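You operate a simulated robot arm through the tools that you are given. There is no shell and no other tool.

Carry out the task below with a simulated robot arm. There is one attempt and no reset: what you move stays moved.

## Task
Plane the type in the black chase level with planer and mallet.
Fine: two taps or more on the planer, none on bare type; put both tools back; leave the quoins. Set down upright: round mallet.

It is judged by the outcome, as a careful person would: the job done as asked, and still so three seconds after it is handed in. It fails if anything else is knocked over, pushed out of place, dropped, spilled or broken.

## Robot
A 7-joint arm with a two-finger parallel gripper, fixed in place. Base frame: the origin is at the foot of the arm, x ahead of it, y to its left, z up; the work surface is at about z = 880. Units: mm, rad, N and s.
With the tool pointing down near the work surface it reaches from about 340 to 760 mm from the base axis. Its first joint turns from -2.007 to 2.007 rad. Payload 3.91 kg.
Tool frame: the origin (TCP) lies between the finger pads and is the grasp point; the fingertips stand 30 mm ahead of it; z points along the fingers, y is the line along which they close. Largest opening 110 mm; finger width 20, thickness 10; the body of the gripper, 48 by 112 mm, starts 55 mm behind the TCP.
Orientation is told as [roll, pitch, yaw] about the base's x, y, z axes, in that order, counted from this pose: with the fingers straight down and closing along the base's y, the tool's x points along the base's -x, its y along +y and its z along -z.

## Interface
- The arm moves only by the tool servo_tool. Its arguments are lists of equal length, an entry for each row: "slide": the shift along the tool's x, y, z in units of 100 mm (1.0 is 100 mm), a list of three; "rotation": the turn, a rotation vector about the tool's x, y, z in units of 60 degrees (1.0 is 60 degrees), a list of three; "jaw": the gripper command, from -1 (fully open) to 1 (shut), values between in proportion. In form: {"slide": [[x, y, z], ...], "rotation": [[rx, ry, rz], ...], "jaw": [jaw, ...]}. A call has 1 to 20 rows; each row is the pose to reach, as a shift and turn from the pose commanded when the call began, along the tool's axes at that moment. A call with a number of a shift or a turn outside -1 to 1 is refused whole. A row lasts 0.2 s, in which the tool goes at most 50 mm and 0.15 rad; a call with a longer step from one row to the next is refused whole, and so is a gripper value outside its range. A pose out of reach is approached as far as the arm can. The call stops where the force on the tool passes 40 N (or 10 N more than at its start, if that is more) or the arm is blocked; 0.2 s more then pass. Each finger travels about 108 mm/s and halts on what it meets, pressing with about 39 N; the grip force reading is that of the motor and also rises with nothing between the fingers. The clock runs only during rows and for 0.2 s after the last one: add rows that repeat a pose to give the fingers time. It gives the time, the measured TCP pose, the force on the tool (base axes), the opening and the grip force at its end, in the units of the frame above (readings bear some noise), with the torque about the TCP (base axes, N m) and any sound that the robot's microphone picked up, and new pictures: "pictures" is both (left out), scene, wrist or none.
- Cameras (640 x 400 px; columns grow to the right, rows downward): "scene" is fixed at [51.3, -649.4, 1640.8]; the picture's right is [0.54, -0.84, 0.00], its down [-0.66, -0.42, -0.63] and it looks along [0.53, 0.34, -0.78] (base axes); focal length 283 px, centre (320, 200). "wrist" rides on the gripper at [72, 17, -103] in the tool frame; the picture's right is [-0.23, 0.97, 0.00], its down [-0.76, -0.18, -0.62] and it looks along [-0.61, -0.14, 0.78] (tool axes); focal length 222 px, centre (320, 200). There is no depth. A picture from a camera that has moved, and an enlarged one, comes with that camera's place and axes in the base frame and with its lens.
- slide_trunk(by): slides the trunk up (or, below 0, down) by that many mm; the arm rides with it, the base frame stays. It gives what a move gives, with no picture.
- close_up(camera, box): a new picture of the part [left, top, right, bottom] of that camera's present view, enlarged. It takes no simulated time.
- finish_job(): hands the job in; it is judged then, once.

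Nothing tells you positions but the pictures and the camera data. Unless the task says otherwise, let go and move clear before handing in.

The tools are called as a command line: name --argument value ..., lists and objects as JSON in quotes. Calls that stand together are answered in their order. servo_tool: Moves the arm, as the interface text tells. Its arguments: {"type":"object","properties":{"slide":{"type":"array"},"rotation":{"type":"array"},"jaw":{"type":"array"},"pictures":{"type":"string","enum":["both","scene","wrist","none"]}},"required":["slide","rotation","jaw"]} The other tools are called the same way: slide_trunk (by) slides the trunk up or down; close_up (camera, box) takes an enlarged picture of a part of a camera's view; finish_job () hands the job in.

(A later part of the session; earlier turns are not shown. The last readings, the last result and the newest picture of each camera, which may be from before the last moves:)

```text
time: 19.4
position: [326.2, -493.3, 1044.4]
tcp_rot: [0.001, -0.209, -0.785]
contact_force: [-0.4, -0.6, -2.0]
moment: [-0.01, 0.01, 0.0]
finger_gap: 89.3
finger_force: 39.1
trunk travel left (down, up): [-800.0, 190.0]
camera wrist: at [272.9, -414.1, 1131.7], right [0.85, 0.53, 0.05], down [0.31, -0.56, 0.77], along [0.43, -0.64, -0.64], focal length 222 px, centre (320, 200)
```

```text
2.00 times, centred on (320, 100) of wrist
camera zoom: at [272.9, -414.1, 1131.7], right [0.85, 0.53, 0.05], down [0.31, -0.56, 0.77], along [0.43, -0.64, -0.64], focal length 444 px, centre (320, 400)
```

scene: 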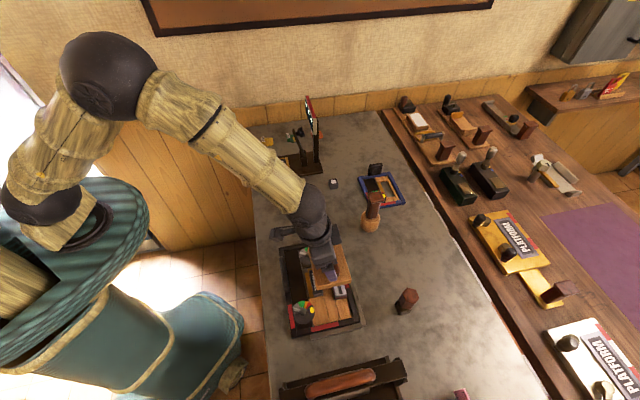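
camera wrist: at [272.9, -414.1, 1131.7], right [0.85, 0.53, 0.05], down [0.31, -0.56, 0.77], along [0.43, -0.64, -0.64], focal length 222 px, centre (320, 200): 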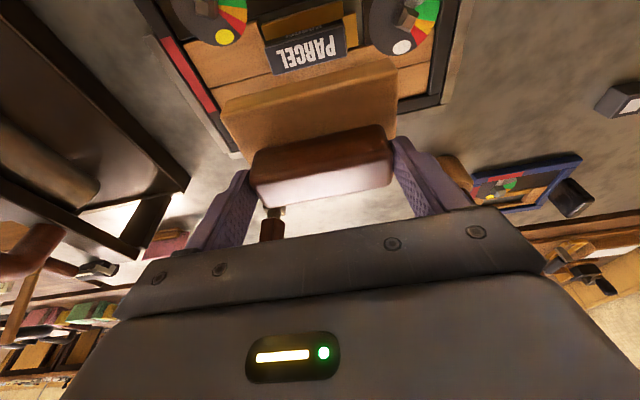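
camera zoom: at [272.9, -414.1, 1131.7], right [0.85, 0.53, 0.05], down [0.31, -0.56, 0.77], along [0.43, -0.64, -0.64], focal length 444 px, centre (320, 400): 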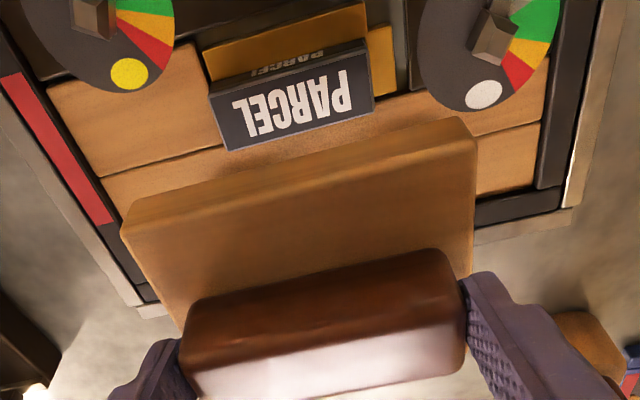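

The planer is centred over PARCEL, O and I, parallel to the chase. I'll lower it to just above the type.

servo_tool --slide '[[0.04, 0.02, 0.19], [0.08, 0.02, 0.38], [0.122, 0.02, 0.57], [0.122, 0.02, 0.57]]' --rotation '[[0, 0, 0], [0, 0, 0], [0, 0, 0], [0, 0, 0]]' --jaw '[1, 1, 1, 1]' --pictures "both"

close_up --camera "scene" --box '[260, 220, 380, 345]'

close_up --camera "wrist" --box '[160, 0, 480, 200]'

```text
time: 20.4
position: [327.9, -491.1, 986.3]
tcp_rot: [0.001, -0.209, -0.786]
contact_force: [-0.2, 0.3, -1.8]
moment: [0.04, 0.01, 0.01]
finger_gap: 89.2
finger_force: 39.1
trunk travel left (down, up): [-800.0, 190.0]
camera wrist: at [275.2, -413.7, 1072.9], right [0.85, 0.53, 0.05], down [0.31, -0.56, 0.77], along [0.43, -0.64, -0.64], focal length 222 px, centre (320, 200)
```

scene: 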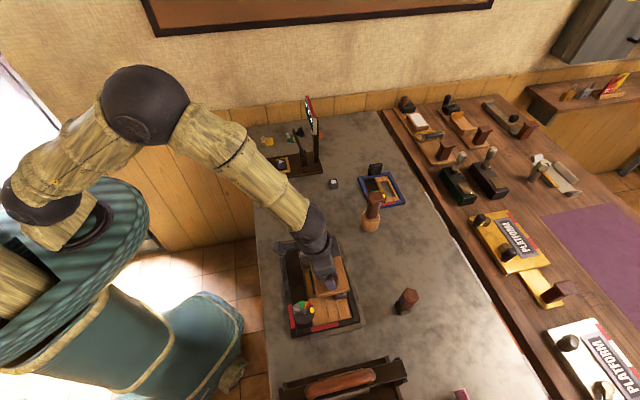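
wrist: 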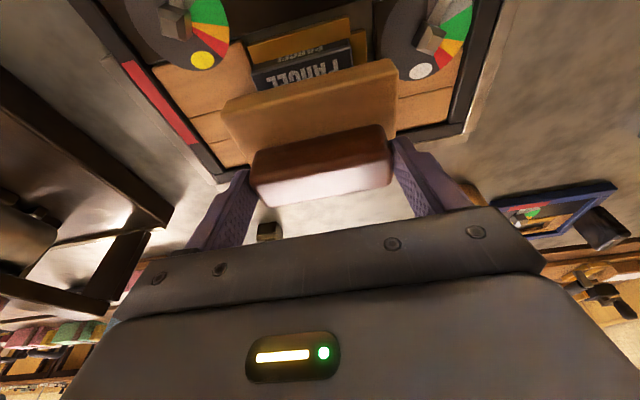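

```text
3.20 times, centred on (320, 282) of scene
camera zoom: at [51.3, -649.4, 1640.8], right [0.54, -0.84, 0.0], down [-0.66, -0.42, -0.63], along [0.53, 0.34, -0.78], focal length 904 px, centre (320, -64)
```

zoom: 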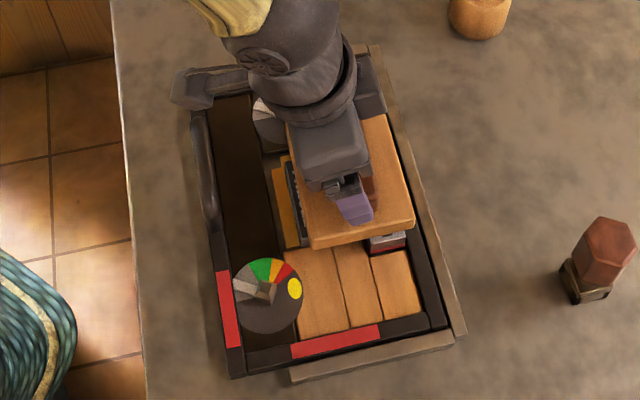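

```text
2.00 times, centred on (320, 100) of wrist
camera zoom: at [275.2, -413.7, 1072.9], right [0.85, 0.53, 0.05], down [0.31, -0.56, 0.77], along [0.43, -0.64, -0.64], focal length 444 px, centre (320, 400)
```

zoom: 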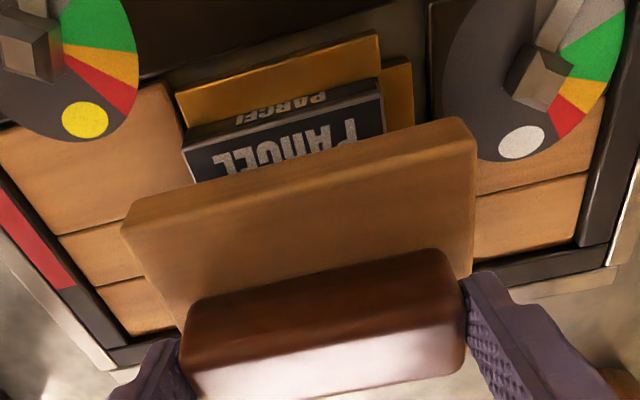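

servo_tool --slide '[[0.004, 0, 0.02], [0.008, 0, 0.039], [0.0125, 0, 0.059], [0.0125, 0, 0.059]]' --rotation '[[0, 0, 0], [0, 0, 0], [0, 0, 0], [0, 0, 0]]' --jaw '[1, 1, 1, 1]' --pictures "none"

close_up --camera "scene" --box '[280, 230, 370, 310]'

```text
time: 21.4
position: [328.0, -491.3, 979.4]
tcp_rot: [0.0, -0.209, -0.784]
contact_force: [-0.5, -1.0, -1.8]
moment: [0.0, 0.0, -0.01]
finger_gap: 89.4
finger_force: 38.6
trunk travel left (down, up): [-800.0, 190.0]
```

```text
5.00 times, centred on (325, 270) of scene
camera zoom: at [51.3, -649.4, 1640.8], right [0.54, -0.84, 0.0], down [-0.66, -0.42, -0.63], along [0.53, 0.34, -0.78], focal length 1413 px, centre (295, -150)
```

zoom: 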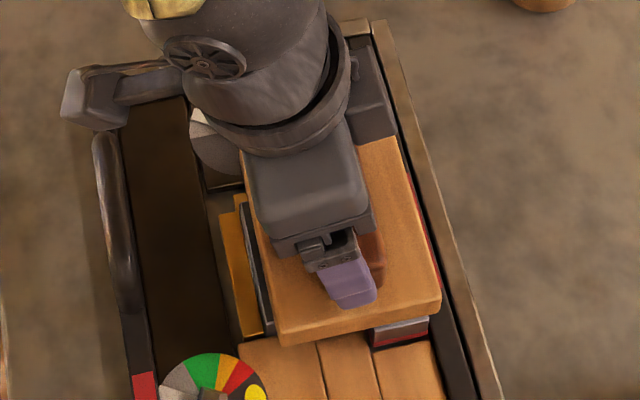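

servo_tool --slide '[[0.002, 0, 0.01], [0.004, 0, 0.02], [0.006, 0, 0.029], [0.006, 0, 0.029]]' --rotation '[[0, 0, 0], [0, 0, 0], [0, 0, 0], [0, 0, 0]]' --jaw '[1, 1, 1, 1]' --pictures "none"

close_up --camera "scene" --box '[300, 250, 370, 310]'

```text
time: 22.4
position: [326.8, -491.9, 977.1]
tcp_rot: [0.0, -0.21, -0.786]
contact_force: [-0.9, 0.5, -2.5]
moment: [0.0, 0.0, 0.01]
finger_gap: 89.3
finger_force: 39.0
trunk travel left (down, up): [-800.0, 190.0]
```

```text
6.67 times, centred on (335, 280) of scene
camera zoom: at [51.3, -649.4, 1640.8], right [0.54, -0.84, 0.0], down [-0.66, -0.42, -0.63], along [0.53, 0.34, -0.78], focal length 1884 px, centre (220, -333)
```

zoom: 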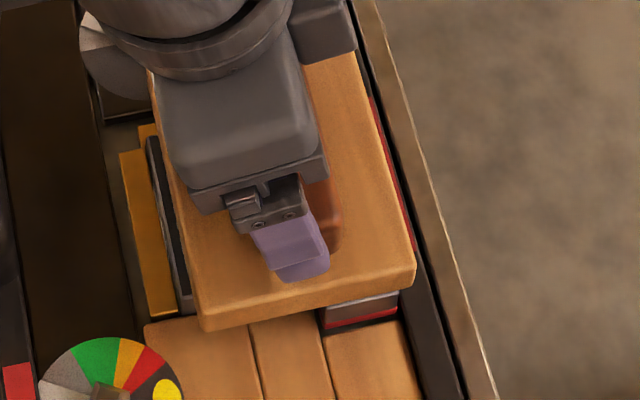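

servo_tool --slide '[[0.002, 0, 0.01], [0.004, 0, 0.02], [0.004, 0, 0.02]]' --rotation '[[0, 0, 0], [0, 0, 0], [0, 0, 0]]' --jaw '[1, 1, 1]' --pictures "none"

servo_tool --slide '[[0.002, 0, 0.01], [0.004, 0, 0.02], [0.004, 0, 0.02]]' --rotation '[[0, 0, 0], [0, 0, 0], [0, 0, 0]]' --jaw '[1, 1, 1]' --pictures "none"

close_up --camera "scene" --box '[300, 250, 370, 310]'

```text
time: 23.2
position: [327.4, -491.4, 975.5]
tcp_rot: [-0.001, -0.21, -0.786]
contact_force: [-0.7, 0.3, -2.0]
moment: [0.04, 0.02, -0.02]
finger_gap: 89.5
finger_force: 38.6
trunk travel left (down, up): [-800.0, 190.0]
```

```text
time: 24.0
position: [326.6, -493.0, 974.7]
tcp_rot: [-0.002, -0.21, -0.785]
contact_force: [-0.5, 2.8, 3.6]
moment: [0.01, 0.06, -0.03]
finger_gap: 89.4
finger_force: 39.3
trunk travel left (down, up): [-800.0, 190.0]
```

```text
6.67 times, centred on (335, 280) of scene
camera zoom: at [51.3, -649.4, 1640.8], right [0.54, -0.84, 0.0], down [-0.66, -0.42, -0.63], along [0.53, 0.34, -0.78], focal length 1884 px, centre (220, -333)
```

zoom: 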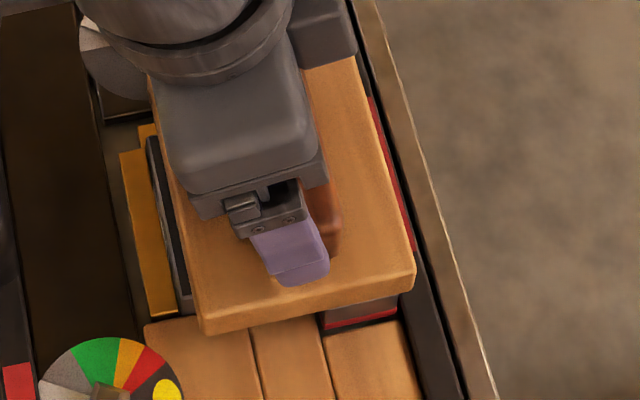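

Contact is felt at TCP z≈974, so the planer rests on the type. I'll open the fingers to release it.

servo_tool --slide '[[0, 0, 0], [0, 0, 0], [0, 0, 0], [0, 0, 0]]' --rotation '[[0, 0, 0], [0, 0, 0], [0, 0, 0], [0, 0, 0]]' --jaw '[-0.7, -0.8, -1, -1]' --pictures "both"

close_up --camera "wrist" --box '[160, 0, 480, 200]'

close_up --camera "scene" --box '[300, 250, 370, 310]'

```text
time: 25.0
position: [327.3, -491.4, 973.5]
tcp_rot: [0.001, -0.211, -0.786]
contact_force: [0.0, -0.6, 0.0]
moment: [-0.02, 0.0, 0.0]
finger_gap: 110.3
finger_force: 0.1
trunk travel left (down, up): [-800.0, 190.0]
camera wrist: at [273.8, -414.6, 1061.1], right [0.85, 0.53, 0.05], down [0.31, -0.56, 0.77], along [0.43, -0.64, -0.64], focal length 222 px, centre (320, 200)
```

scene: 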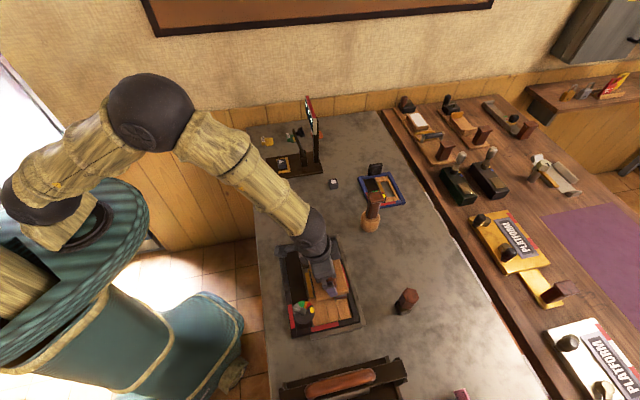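
wrist: 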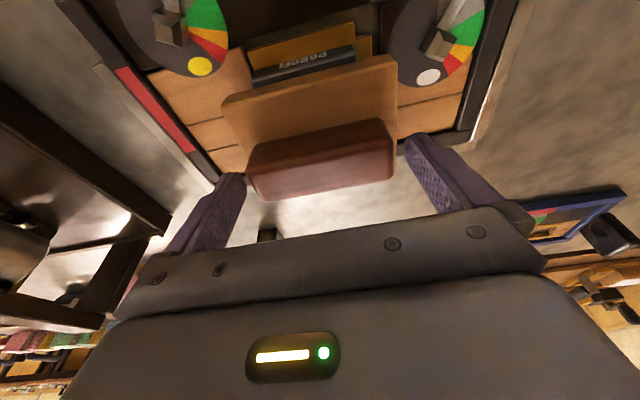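

```text
2.00 times, centred on (320, 100) of wrist
camera zoom: at [273.8, -414.6, 1061.1], right [0.85, 0.53, 0.05], down [0.31, -0.56, 0.77], along [0.43, -0.64, -0.64], focal length 444 px, centre (320, 400)
```

zoom: 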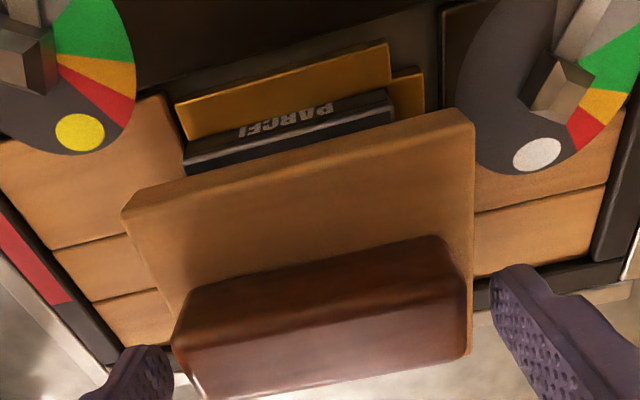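

```text
6.67 times, centred on (335, 280) of scene
camera zoom: at [51.3, -649.4, 1640.8], right [0.54, -0.84, 0.0], down [-0.66, -0.42, -0.63], along [0.53, 0.34, -0.78], focal length 1884 px, centre (220, -333)
```

zoom: 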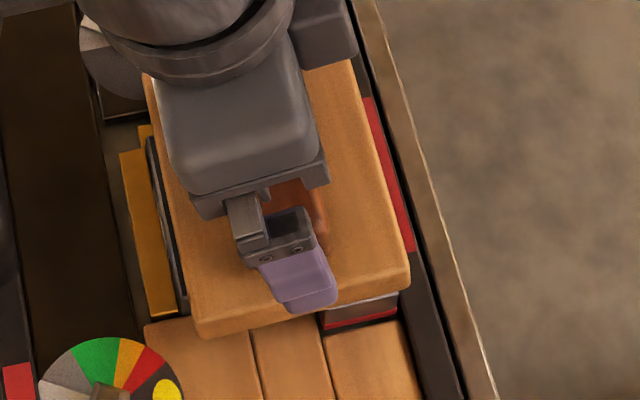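

The planer is resting on the type, tilted slightly inward because O and I are proud. I'll raise clear of it and head toward the round mallet.

servo_tool --slide '[[-0.021, 0, -0.098], [-0.083, 0, -0.39], [-0.167, 0, -0.78], [-0.209, 0, -0.978], [-0.209, 0, -0.978]]' --rotation '[[0, 0, 0], [0, 0, 0], [0, 0, 0], [0, 0, 0], [0, 0, 0]]' --jaw '[-1, -1, -1, -1, -1]' --pictures "wrist"

close_up --camera "scene" --box '[270, 220, 390, 340]'

servo_tool --slide '[[-0.15, 0.33, -0.05], [-0.3, 0.66, -0.1], [-0.45, 1.0, -0.15], [-0.45, 1.0, -0.15]]' --rotation '[[0, 0, 0], [0, 0, 0], [0, 0, 0], [0, 0, 0]]' --jaw '[-1, -1, -1, -1]' --pictures "both"

```text
time: 26.2
position: [328.0, -493.0, 1071.8]
tcp_rot: [0.002, -0.209, -0.786]
contact_force: [-0.1, 0.0, 0.3]
moment: [-0.01, -0.02, 0.01]
finger_gap: 109.9
finger_force: 0.0
trunk travel left (down, up): [-800.0, 190.0]
camera wrist: at [275.4, -415.6, 1158.6], right [0.85, 0.53, 0.05], down [0.31, -0.56, 0.77], along [0.43, -0.63, -0.64], focal length 222 px, centre (320, 200)
```

wrist: 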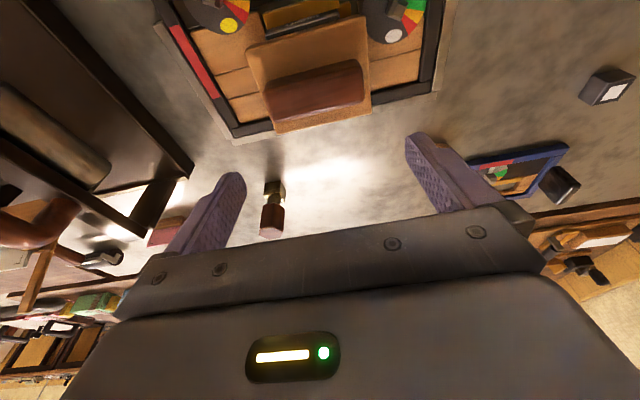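

```text
3.33 times, centred on (330, 280) of scene
camera zoom: at [51.3, -649.4, 1640.8], right [0.54, -0.84, 0.0], down [-0.66, -0.42, -0.63], along [0.53, 0.34, -0.78], focal length 942 px, centre (287, -67)
```

zoom: 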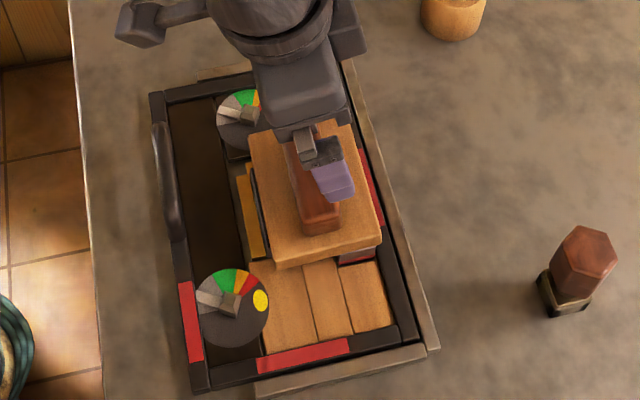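

```text
time: 27.2
position: [431.8, -449.5, 1096.8]
tcp_rot: [0.0, -0.209, -0.789]
contact_force: [0.8, 0.0, 0.3]
moment: [0.0, -0.06, 0.0]
finger_gap: 110.2
finger_force: 0.2
trunk travel left (down, up): [-800.0, 190.0]
camera wrist: at [378.8, -372.2, 1183.6], right [0.85, 0.53, 0.05], down [0.31, -0.56, 0.77], along [0.43, -0.64, -0.64], focal length 222 px, centre (320, 200)
```

scene: 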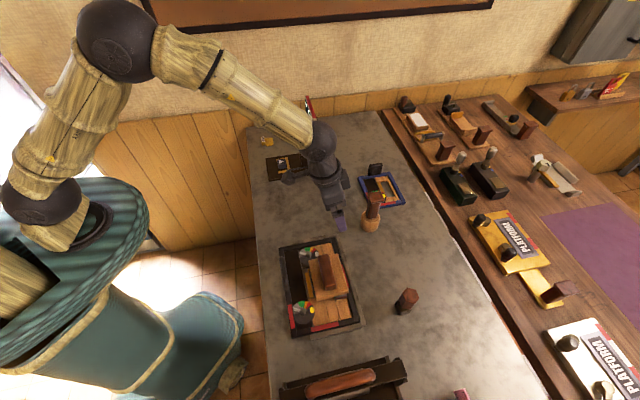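
wrist: 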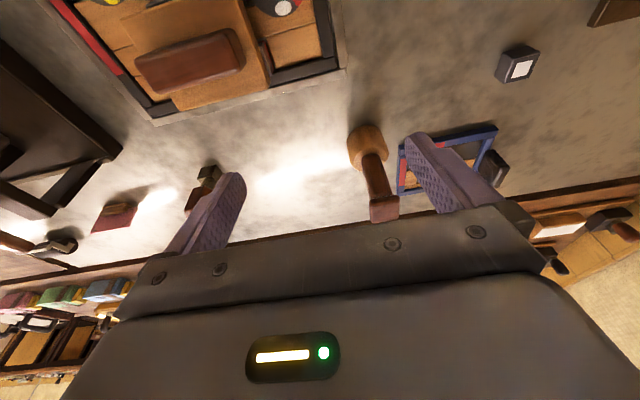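

servo_tool --slide '[[-0.15, 0.15, -0.03], [-0.3, 0.3, -0.06], [-0.45, 0.45, -0.09], [-0.45, 0.45, -0.09]]' --rotation '[[0, 0, 0], [0, 0, 0], [0, 0, 0], [0, 0, 0]]' --jaw '[-1, -1, -1, -1]' --pictures "wrist"

close_up --camera "wrist" --box '[240, 80, 440, 230]'

close_up --camera "scene" --box '[330, 160, 430, 260]'

```text
time: 28.2
position: [490.0, -446.7, 1116.2]
tcp_rot: [0.0, -0.209, -0.785]
contact_force: [0.7, 0.2, -1.1]
moment: [0.02, 0.01, 0.0]
finger_gap: 109.8
finger_force: 0.1
trunk travel left (down, up): [-800.0, 190.0]
camera wrist: at [437.2, -369.2, 1202.1], right [0.85, 0.53, 0.05], down [0.31, -0.56, 0.77], along [0.43, -0.63, -0.64], focal length 222 px, centre (320, 200)
```

wrist: 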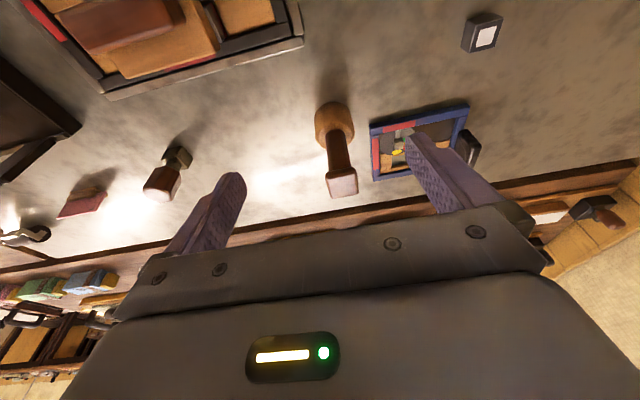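

```text
2.67 times, centred on (340, 155) of wrist
camera zoom: at [437.2, -369.2, 1202.1], right [0.85, 0.53, 0.05], down [0.31, -0.56, 0.77], along [0.43, -0.63, -0.64], focal length 592 px, centre (267, 320)
```

zoom: 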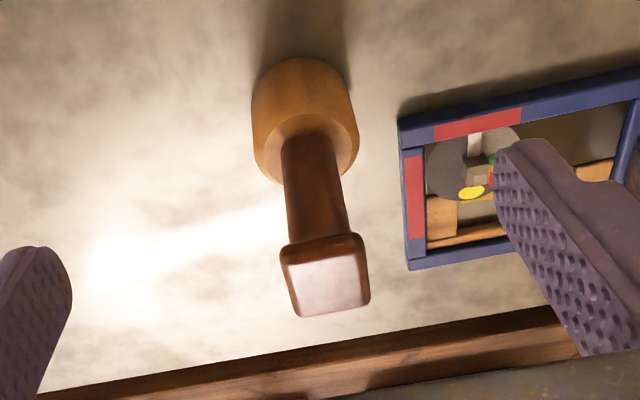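

```text
4.00 times, centred on (380, 210) of scene
camera zoom: at [51.3, -649.4, 1640.8], right [0.54, -0.84, 0.0], down [-0.66, -0.42, -0.63], along [0.53, 0.34, -0.78], focal length 1131 px, centre (80, 160)
```

zoom: 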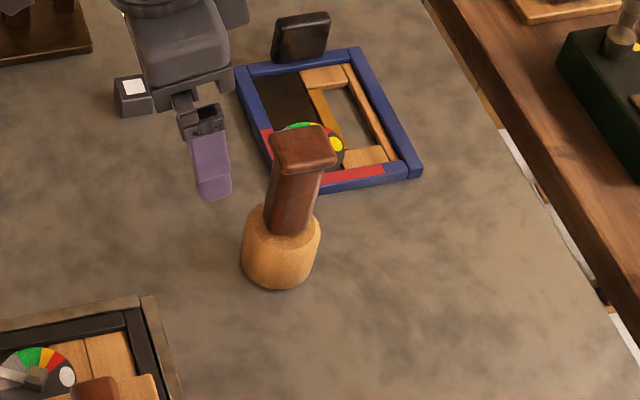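

The mallet has a light round head and a square-capped handle, upright at about (568,-510) with the cap top at z≈1022. I'll hover above it.

servo_tool --slide '[[-0.29, 0.035, 0.22], [-0.58, 0.07, 0.44], [-0.879, 0.105, 0.659], [-0.879, 0.105, 0.659], [-0.879, 0.105, 0.659]]' --rotation '[[0, 0, 0], [0, 0, 0], [0, 0, 0], [0, 0, 0], [0, 0, 0]]' --jaw '[-1, -1, -1, -1, -1]' --pictures "both"

close_up --camera "wrist" --box '[200, 60, 440, 210]'

close_up --camera "scene" --box '[330, 160, 430, 260]'

```text
time: 29.4
position: [570.6, -510.8, 1068.7]
tcp_rot: [0.001, -0.209, -0.784]
contact_force: [0.5, -0.1, -0.4]
moment: [-0.01, 0.01, -0.03]
finger_gap: 109.9
finger_force: 0.0
trunk travel left (down, up): [-800.0, 190.0]
camera wrist: at [516.6, -432.4, 1155.9], right [0.85, 0.53, 0.05], down [0.31, -0.56, 0.77], along [0.43, -0.63, -0.64], focal length 222 px, centre (320, 200)
```

scene: 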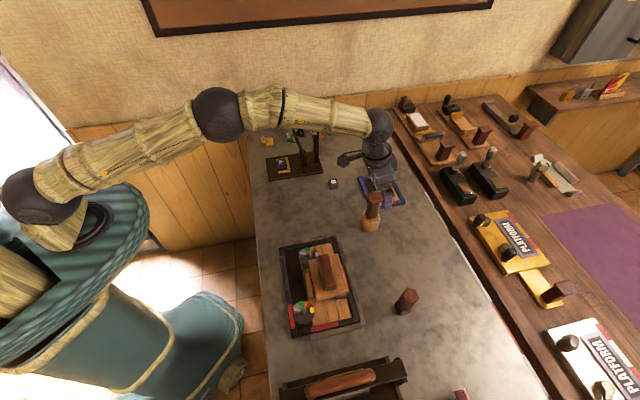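
wrist: 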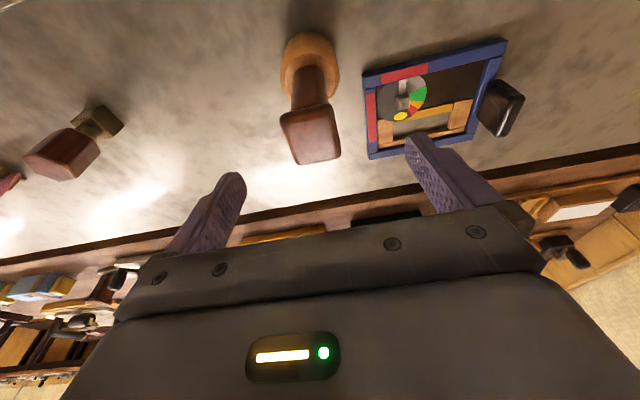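

```text
2.67 times, centred on (320, 135) of wrist
camera zoom: at [516.6, -432.4, 1155.9], right [0.85, 0.53, 0.05], down [0.31, -0.56, 0.77], along [0.43, -0.63, -0.64], focal length 592 px, centre (320, 373)
```

zoom: 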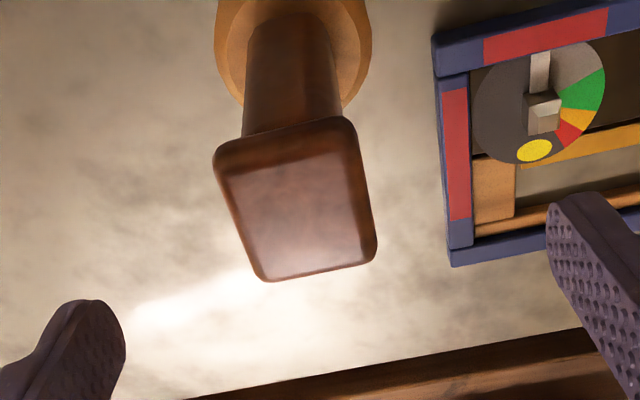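

```text
4.00 times, centred on (380, 210) of scene
camera zoom: at [51.3, -649.4, 1640.8], right [0.54, -0.84, 0.0], down [-0.66, -0.42, -0.63], along [0.53, 0.34, -0.78], focal length 1131 px, centre (80, 160)
```

zoom: 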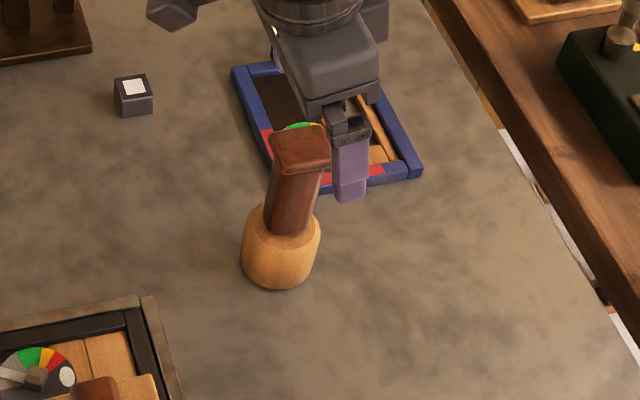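

servo_tool --slide '[[0.0, -0.025, 0.0], [0.032, -0.025, 0.15], [0.064, -0.025, 0.3], [0.096, -0.025, 0.45], [0.125, -0.025, 0.598], [0.125, -0.025, 0.598]]' --rotation '[[0, 0, 0], [0, 0, 0], [0, 0, 0], [0, 0, 0], [0, 0, 0], [0, 0, 0]]' --jaw '[-1, -1, -1, -1, -1, -1]' --pictures "wrist"

close_up --camera "wrist" --box '[200, 60, 440, 230]'

close_up --camera "scene" --box '[330, 160, 430, 260]'

```text
time: 30.8
position: [567.2, -510.3, 1009.1]
tcp_rot: [-0.001, -0.209, -0.785]
contact_force: [0.0, -0.2, 0.5]
moment: [0.01, 0.02, -0.03]
finger_gap: 110.0
finger_force: 0.1
trunk travel left (down, up): [-800.0, 190.0]
camera wrist: at [513.8, -432.8, 1095.9], right [0.85, 0.53, 0.05], down [0.31, -0.56, 0.77], along [0.43, -0.64, -0.64], focal length 222 px, centre (320, 200)
```

wrist: 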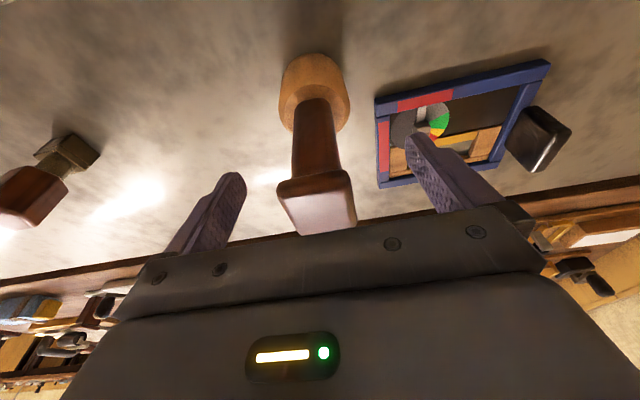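

```text
2.35 times, centred on (320, 145) of wrist
camera zoom: at [513.8, -432.8, 1095.9], right [0.85, 0.53, 0.05], down [0.31, -0.56, 0.77], along [0.43, -0.64, -0.64], focal length 523 px, centre (320, 329)
```

zoom: 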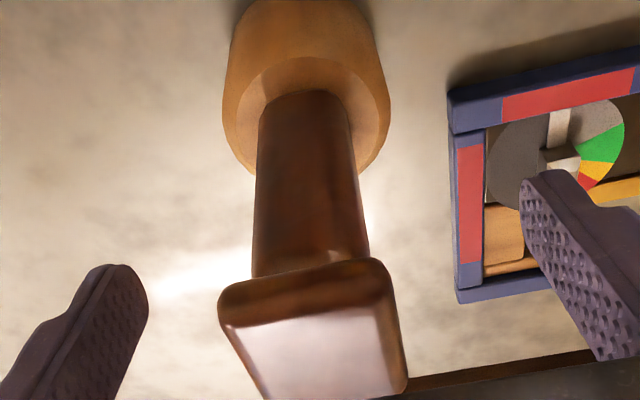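

```text
4.00 times, centred on (380, 210) of scene
camera zoom: at [51.3, -649.4, 1640.8], right [0.54, -0.84, 0.0], down [-0.66, -0.42, -0.63], along [0.53, 0.34, -0.78], focal length 1131 px, centre (80, 160)
```

zoom: 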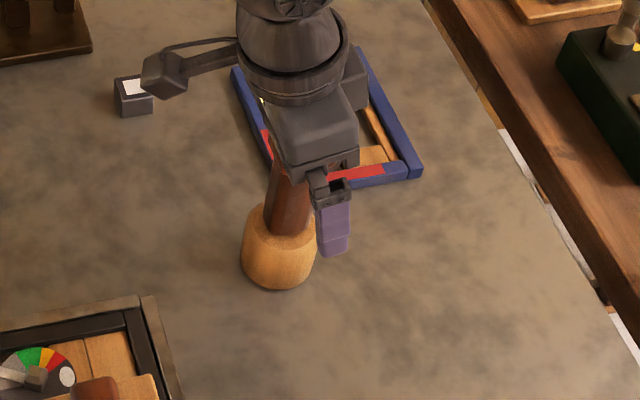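

The cap is centred between the fingers. Closing the gripper now.

servo_tool --slide '[[0, 0, 0], [0, 0, 0], [0, 0, 0], [0, 0, 0], [0, 0, 0]]' --rotation '[[0, 0, 0], [0, 0, 0], [0, 0, 0], [0, 0, 0], [0, 0, 0]]' --jaw '[-0.3, 0.0, 0.6, 1, 1]' --pictures "wrist"

close_up --camera "wrist" --box '[200, 30, 440, 230]'

close_up --camera "scene" --box '[330, 160, 430, 260]'

```text
time: 32.0
position: [566.9, -511.6, 1008.1]
tcp_rot: [-0.001, -0.21, -0.785]
contact_force: [-0.1, 0.3, -0.1]
moment: [0.04, 0.0, -0.02]
finger_gap: 35.9
finger_force: 39.0
trunk travel left (down, up): [-800.0, 190.0]
camera wrist: at [513.9, -432.9, 1095.9], right [0.85, 0.53, 0.05], down [0.31, -0.56, 0.77], along [0.43, -0.64, -0.64], focal length 222 px, centre (320, 200)
```

wrist: 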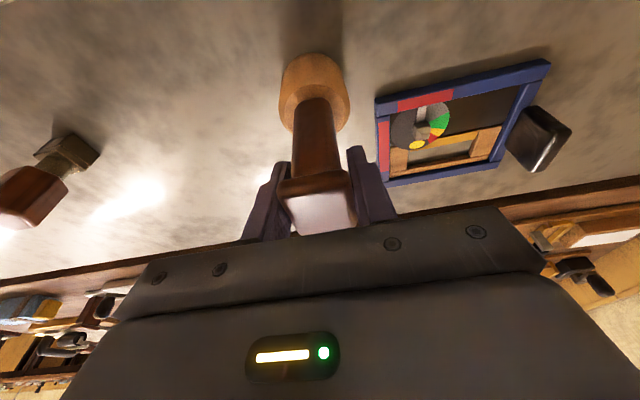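

```text
2.00 times, centred on (320, 130) of wrist
camera zoom: at [513.9, -432.9, 1095.9], right [0.85, 0.53, 0.05], down [0.31, -0.56, 0.77], along [0.43, -0.64, -0.64], focal length 444 px, centre (320, 340)
```

zoom: 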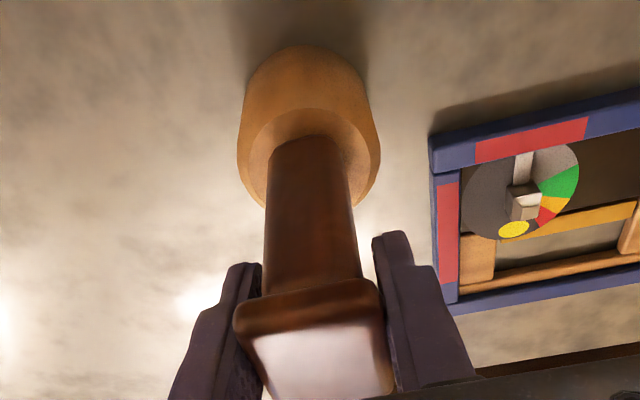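

```text
4.00 times, centred on (380, 210) of scene
camera zoom: at [51.3, -649.4, 1640.8], right [0.54, -0.84, 0.0], down [-0.66, -0.42, -0.63], along [0.53, 0.34, -0.78], focal length 1131 px, centre (80, 160)
```

zoom: 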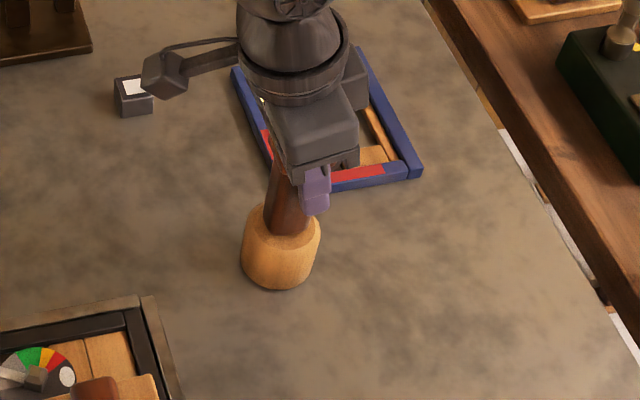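

Gripped on the cap (35.9 mm). Mallet home: TCP ≈ (567,-511,1008.5). I'll lift it straight up.

servo_tool --slide '[[-0.01, 0, -0.049], [-0.042, 0, -0.196], [-0.084, 0, -0.391], [-0.126, 0, -0.587], [-0.126, 0, -0.587]]' --rotation '[[0, 0, 0], [0, 0, 0], [0, 0, 0], [0, 0, 0], [0, 0, 0]]' --jaw '[1, 1, 1, 1, 1]' --pictures "both"

close_up --camera "wrist" --box '[200, 30, 440, 230]'

close_up --camera "scene" --box '[330, 140, 430, 260]'

```text
time: 33.2
position: [565.5, -511.2, 1067.3]
tcp_rot: [0.002, -0.209, -0.787]
contact_force: [-0.7, 0.1, -3.1]
moment: [-0.03, 0.0, -0.01]
finger_gap: 35.8
finger_force: 39.1
trunk travel left (down, up): [-800.0, 190.0]
camera wrist: at [511.9, -433.9, 1154.6], right [0.85, 0.53, 0.05], down [0.31, -0.56, 0.77], along [0.43, -0.63, -0.64], focal length 222 px, centre (320, 200)
```

scene: 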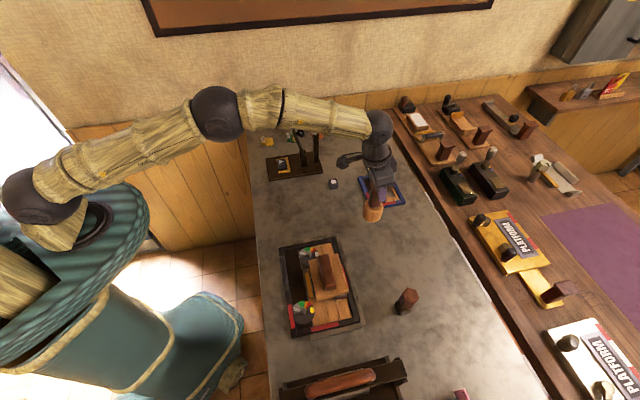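
wrist: 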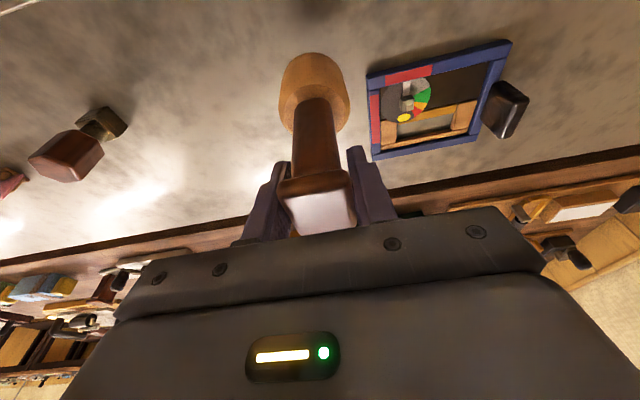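

```text
2.00 times, centred on (320, 130) of wrist
camera zoom: at [511.9, -433.9, 1154.6], right [0.85, 0.53, 0.05], down [0.31, -0.56, 0.77], along [0.43, -0.63, -0.64], focal length 444 px, centre (320, 340)
```

zoom: 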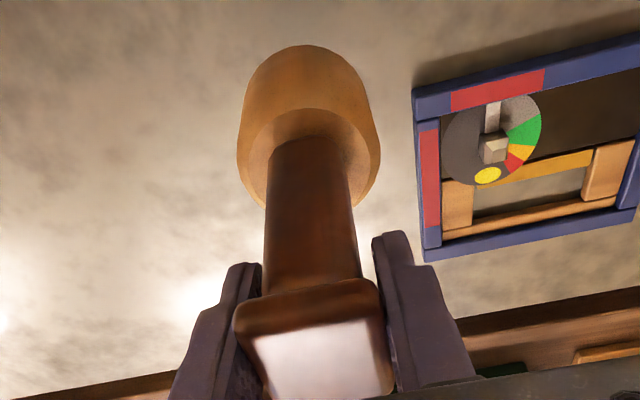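

```text
3.33 times, centred on (380, 200) of scene
camera zoom: at [51.3, -649.4, 1640.8], right [0.54, -0.84, 0.0], down [-0.66, -0.42, -0.63], along [0.53, 0.34, -0.78], focal length 942 px, centre (120, 200)
```

zoom: 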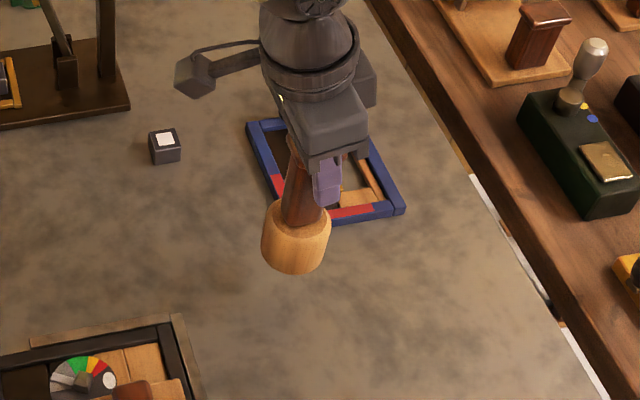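

close_up --camera "scene" --box '[270, 230, 370, 330]'

```text
4.00 times, centred on (320, 280) of scene
camera zoom: at [51.3, -649.4, 1640.8], right [0.54, -0.84, 0.0], down [-0.66, -0.42, -0.63], along [0.53, 0.34, -0.78], focal length 1131 px, centre (320, -120)
```

zoom: 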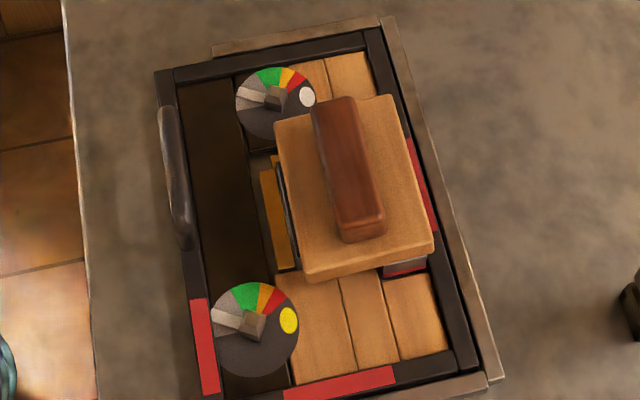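

The mallet is held firmly and vertical. I'll carry it up and over the planer's handle, around (s 580, l −118), i.e. (327,-494).

servo_tool --slide '[[0.18, -0.19, -0.25], [0.37, -0.39, -0.5], [0.55, -0.58, -0.7], [0.738, -0.78, -0.853], [0.738, -0.78, -0.853]]' --rotation '[[0, 0, 0], [0, 0, 0], [0, 0, 0], [0, 0, 0], [0, 0, 0]]' --jaw '[1, 1, 1, 1, 1]' --pictures "none"

servo_tool --slide '[[0.22, -0.196, -0.048], [0.447, -0.39, -0.096], [0.67, -0.588, -0.144], [0.895, -0.785, -0.192], [0.895, -0.785, -0.192], [0.895, -0.785, -0.192]]' --rotation '[[0, 0, 0], [0, 0, 0], [0, 0, 0], [0, 0, 0], [0, 0, 0], [0, 0, 0]]' --jaw '[1, 1, 1, 1, 1, 1]' --pictures "both"

close_up --camera "scene" --box '[270, 200, 370, 330]'

close_up --camera "wrist" --box '[200, 0, 440, 230]'

```text
time: 34.4
position: [447.9, -505.9, 1134.2]
tcp_rot: [-0.001, -0.207, -0.785]
contact_force: [-0.8, -0.2, -1.9]
moment: [0.01, -0.04, 0.0]
finger_gap: 35.6
finger_force: 39.0
trunk travel left (down, up): [-800.0, 190.0]
```

```text
time: 35.8
position: [326.3, -495.7, 1134.0]
tcp_rot: [-0.001, -0.21, -0.786]
contact_force: [-0.7, 0.4, -3.3]
moment: [-0.02, 0.0, 0.02]
finger_gap: 35.7
finger_force: 38.7
trunk travel left (down, up): [-800.0, 190.0]
camera wrist: at [272.9, -417.9, 1221.5], right [0.85, 0.53, 0.05], down [0.31, -0.56, 0.77], along [0.43, -0.63, -0.64], focal length 222 px, centre (320, 200)
```

scene: 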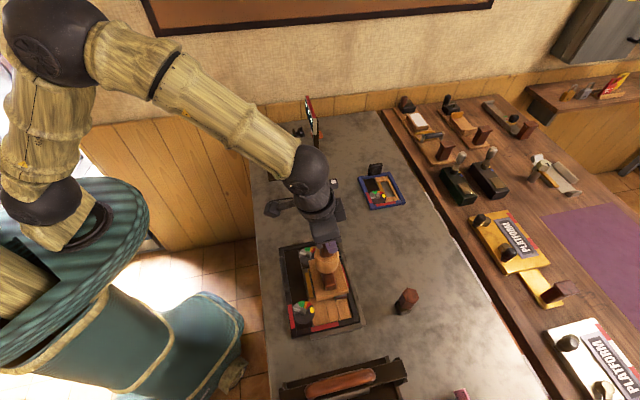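
wrist: 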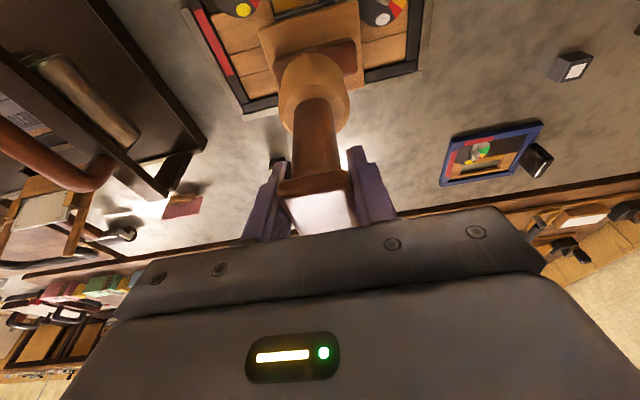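

```text
3.08 times, centred on (320, 265) of scene
camera zoom: at [51.3, -649.4, 1640.8], right [0.54, -0.84, 0.0], down [-0.66, -0.42, -0.63], along [0.53, 0.34, -0.78], focal length 870 px, centre (320, 0)
```

zoom: 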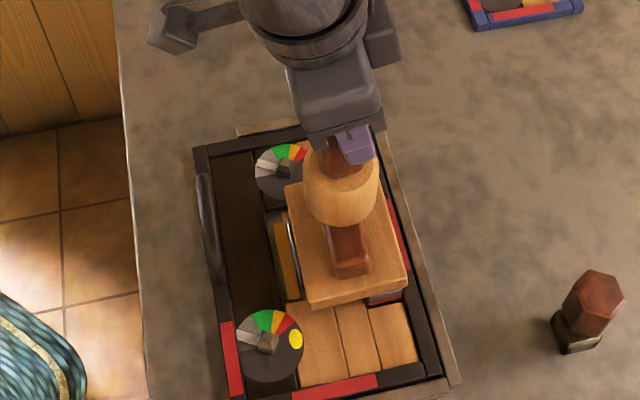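

```text
1.74 times, centred on (320, 115) of wrist
camera zoom: at [272.9, -417.9, 1221.5], right [0.85, 0.53, 0.05], down [0.31, -0.56, 0.77], along [0.43, -0.63, -0.64], focal length 386 px, centre (320, 348)
```

zoom: 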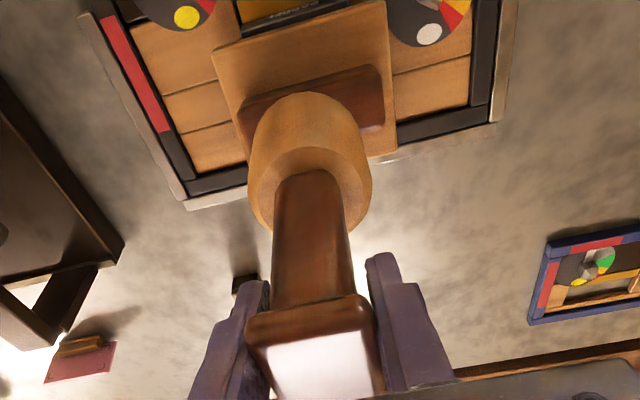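

The mallet head is centred above the planer handle. First tap: a short downward stroke and immediate lift.

servo_tool --slide '[[0.042, 0, 0.196], [0.084, 0, 0.391], [0.042, 0, 0.196]]' --rotation '[[0, 0, 0], [0, 0, 0], [0, 0, 0]]' --jaw '[1, 1, 1]' --pictures "none"

close_up --camera "scene" --box '[270, 200, 370, 330]'

```text
time: 36.6
position: [325.5, -494.7, 1114.1]
tcp_rot: [0.0, -0.209, -0.787]
contact_force: [0.1, 0.6, -2.8]
moment: [-0.03, 0.02, -0.03]
finger_gap: 35.7
finger_force: 39.2
trunk travel left (down, up): [-800.0, 190.0]
```

```text
3.08 times, centred on (320, 265) of scene
camera zoom: at [51.3, -649.4, 1640.8], right [0.54, -0.84, 0.0], down [-0.66, -0.42, -0.63], along [0.53, 0.34, -0.78], focal length 870 px, centre (320, 0)
```

zoom: 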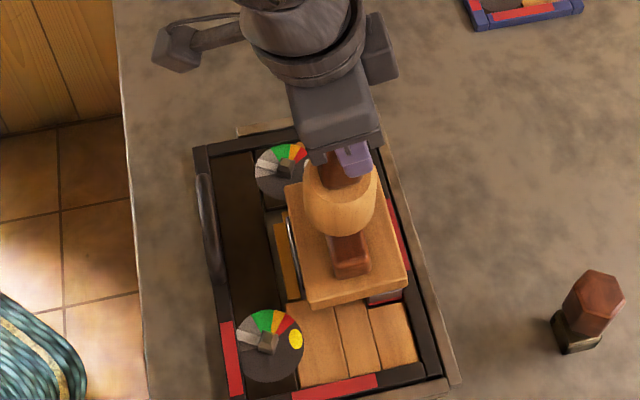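

No contact yet. I'll stroke a bit deeper.

servo_tool --slide '[[0.058, 0, 0.274], [0.01, 0, 0.049]]' --rotation '[[0, 0, 0], [0, 0, 0]]' --jaw '[1, 1]' --pictures "none"

close_up --camera "scene" --box '[270, 200, 370, 330]'

```text
time: 37.2
position: [326.6, -496.8, 1109.7]
tcp_rot: [0.0, -0.209, -0.786]
contact_force: [-0.4, -0.3, -3.2]
moment: [0.0, -0.04, 0.02]
finger_gap: 35.8
finger_force: 39.1
trunk travel left (down, up): [-800.0, 190.0]
```

```text
3.08 times, centred on (320, 265) of scene
camera zoom: at [51.3, -649.4, 1640.8], right [0.54, -0.84, 0.0], down [-0.66, -0.42, -0.63], along [0.53, 0.34, -0.78], focal length 870 px, centre (320, 0)
```

zoom: 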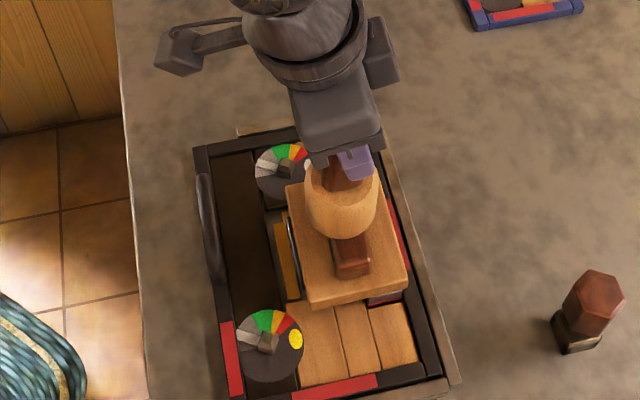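

I'll find the contact height slowly.

servo_tool --slide '[[0.015, 0, 0.068], [0.029, 0, 0.137], [0.029, 0, 0.137]]' --rotation '[[0, 0, 0], [0, 0, 0], [0, 0, 0]]' --jaw '[1, 1, 1]' --pictures "none"

close_up --camera "scene" --box '[290, 230, 360, 310]'

close_up --camera "wrist" --box '[240, 0, 400, 130]'

```text
time: 38.0
position: [326.2, -496.9, 1098.2]
tcp_rot: [-0.001, -0.208, -0.787]
contact_force: [-0.4, 0.2, -3.2]
moment: [-0.02, 0.02, -0.02]
finger_gap: 35.6
finger_force: 38.8
trunk travel left (down, up): [-800.0, 190.0]
```

```text
5.00 times, centred on (325, 270) of scene
camera zoom: at [51.3, -649.4, 1640.8], right [0.54, -0.84, 0.0], down [-0.66, -0.42, -0.63], along [0.53, 0.34, -0.78], focal length 1413 px, centre (295, -150)
```

zoom: 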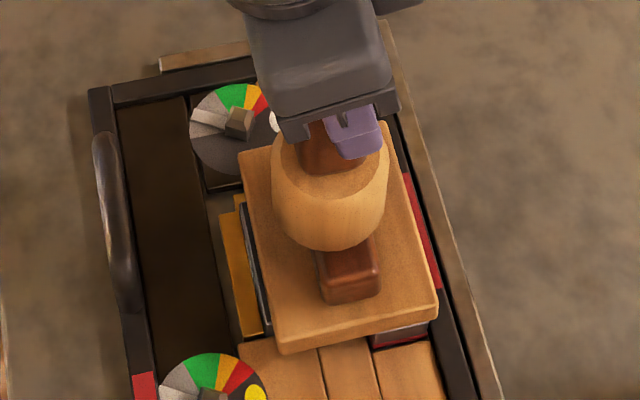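

```text
3.08 times, centred on (320, 65) of wrist
camera zoom: at [273.1, -418.9, 1184.4], right [0.85, 0.53, 0.05], down [0.31, -0.56, 0.77], along [0.43, -0.64, -0.64], focal length 684 px, centre (320, 615)
```

zoom: 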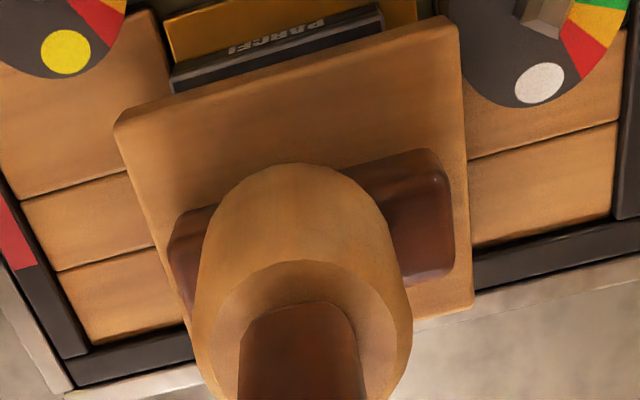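

servo_tool --slide '[[0.004, 0, 0.02], [0.008, 0, 0.039], [0.008, 0, 0.039]]' --rotation '[[0, 0, 0], [0, 0, 0], [0, 0, 0]]' --jaw '[1, 1, 1]' --pictures "none"

servo_tool --slide '[[0.004, 0, 0.02], [0.008, 0, 0.039], [0.008, 0, 0.039]]' --rotation '[[0, 0, 0], [0, 0, 0], [0, 0, 0]]' --jaw '[1, 1, 1]' --pictures "none"

```text
time: 38.8
position: [326.3, -497.3, 1093.7]
tcp_rot: [0.001, -0.21, -0.786]
contact_force: [-0.6, 0.3, -2.7]
moment: [0.0, -0.04, -0.02]
finger_gap: 35.8
finger_force: 39.5
trunk travel left (down, up): [-800.0, 190.0]
```

```text
time: 39.6
position: [327.2, -494.6, 1089.6]
tcp_rot: [0.0, -0.212, -0.784]
contact_force: [3.0, -3.4, 5.4]
moment: [-0.44, -0.47, -0.1]
finger_gap: 35.7
finger_force: 38.7
trunk travel left (down, up): [-800.0, 190.0]
```

Contact is at about TCP z≈1090. Now a proper tap: raise 25 mm, strike, and rebound.

servo_tool --slide '[[-0.052, 0, -0.244], [-0.052, 0, -0.244], [0.008, 0, 0.039], [-0.052, 0, -0.244], [-0.052, 0, -0.244]]' --rotation '[[0, 0, 0], [0, 0, 0], [0, 0, 0], [0, 0, 0], [0, 0, 0]]' --jaw '[1, 1, 1, 1, 1]' --pictures "none"

close_up --camera "scene" --box '[290, 230, 360, 310]'

close_up --camera "wrist" --box '[240, 0, 400, 130]'

```text
time: 40.8
position: [325.8, -495.0, 1113.5]
tcp_rot: [0.002, -0.208, -0.785]
contact_force: [-0.4, -0.7, -2.5]
moment: [0.02, -0.01, -0.01]
finger_gap: 35.8
finger_force: 38.8
trunk travel left (down, up): [-800.0, 190.0]
```

```text
5.00 times, centred on (325, 270) of scene
camera zoom: at [51.3, -649.4, 1640.8], right [0.54, -0.84, 0.0], down [-0.66, -0.42, -0.63], along [0.53, 0.34, -0.78], focal length 1413 px, centre (295, -150)
```

zoom: 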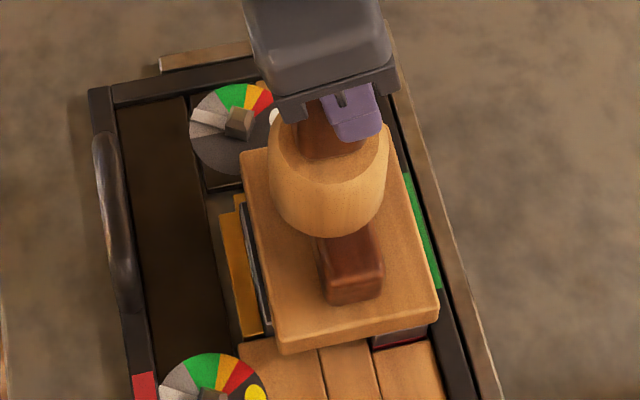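

```text
3.08 times, centred on (320, 65) of wrist
camera zoom: at [272.6, -418.1, 1200.6], right [0.85, 0.53, 0.05], down [0.31, -0.56, 0.77], along [0.43, -0.63, -0.64], focal length 684 px, centre (320, 615)
```

zoom: 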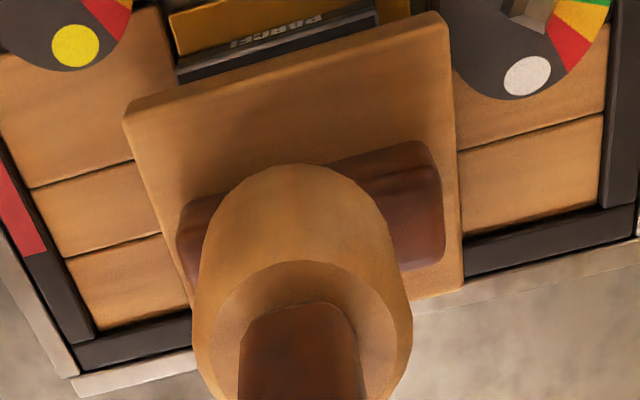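

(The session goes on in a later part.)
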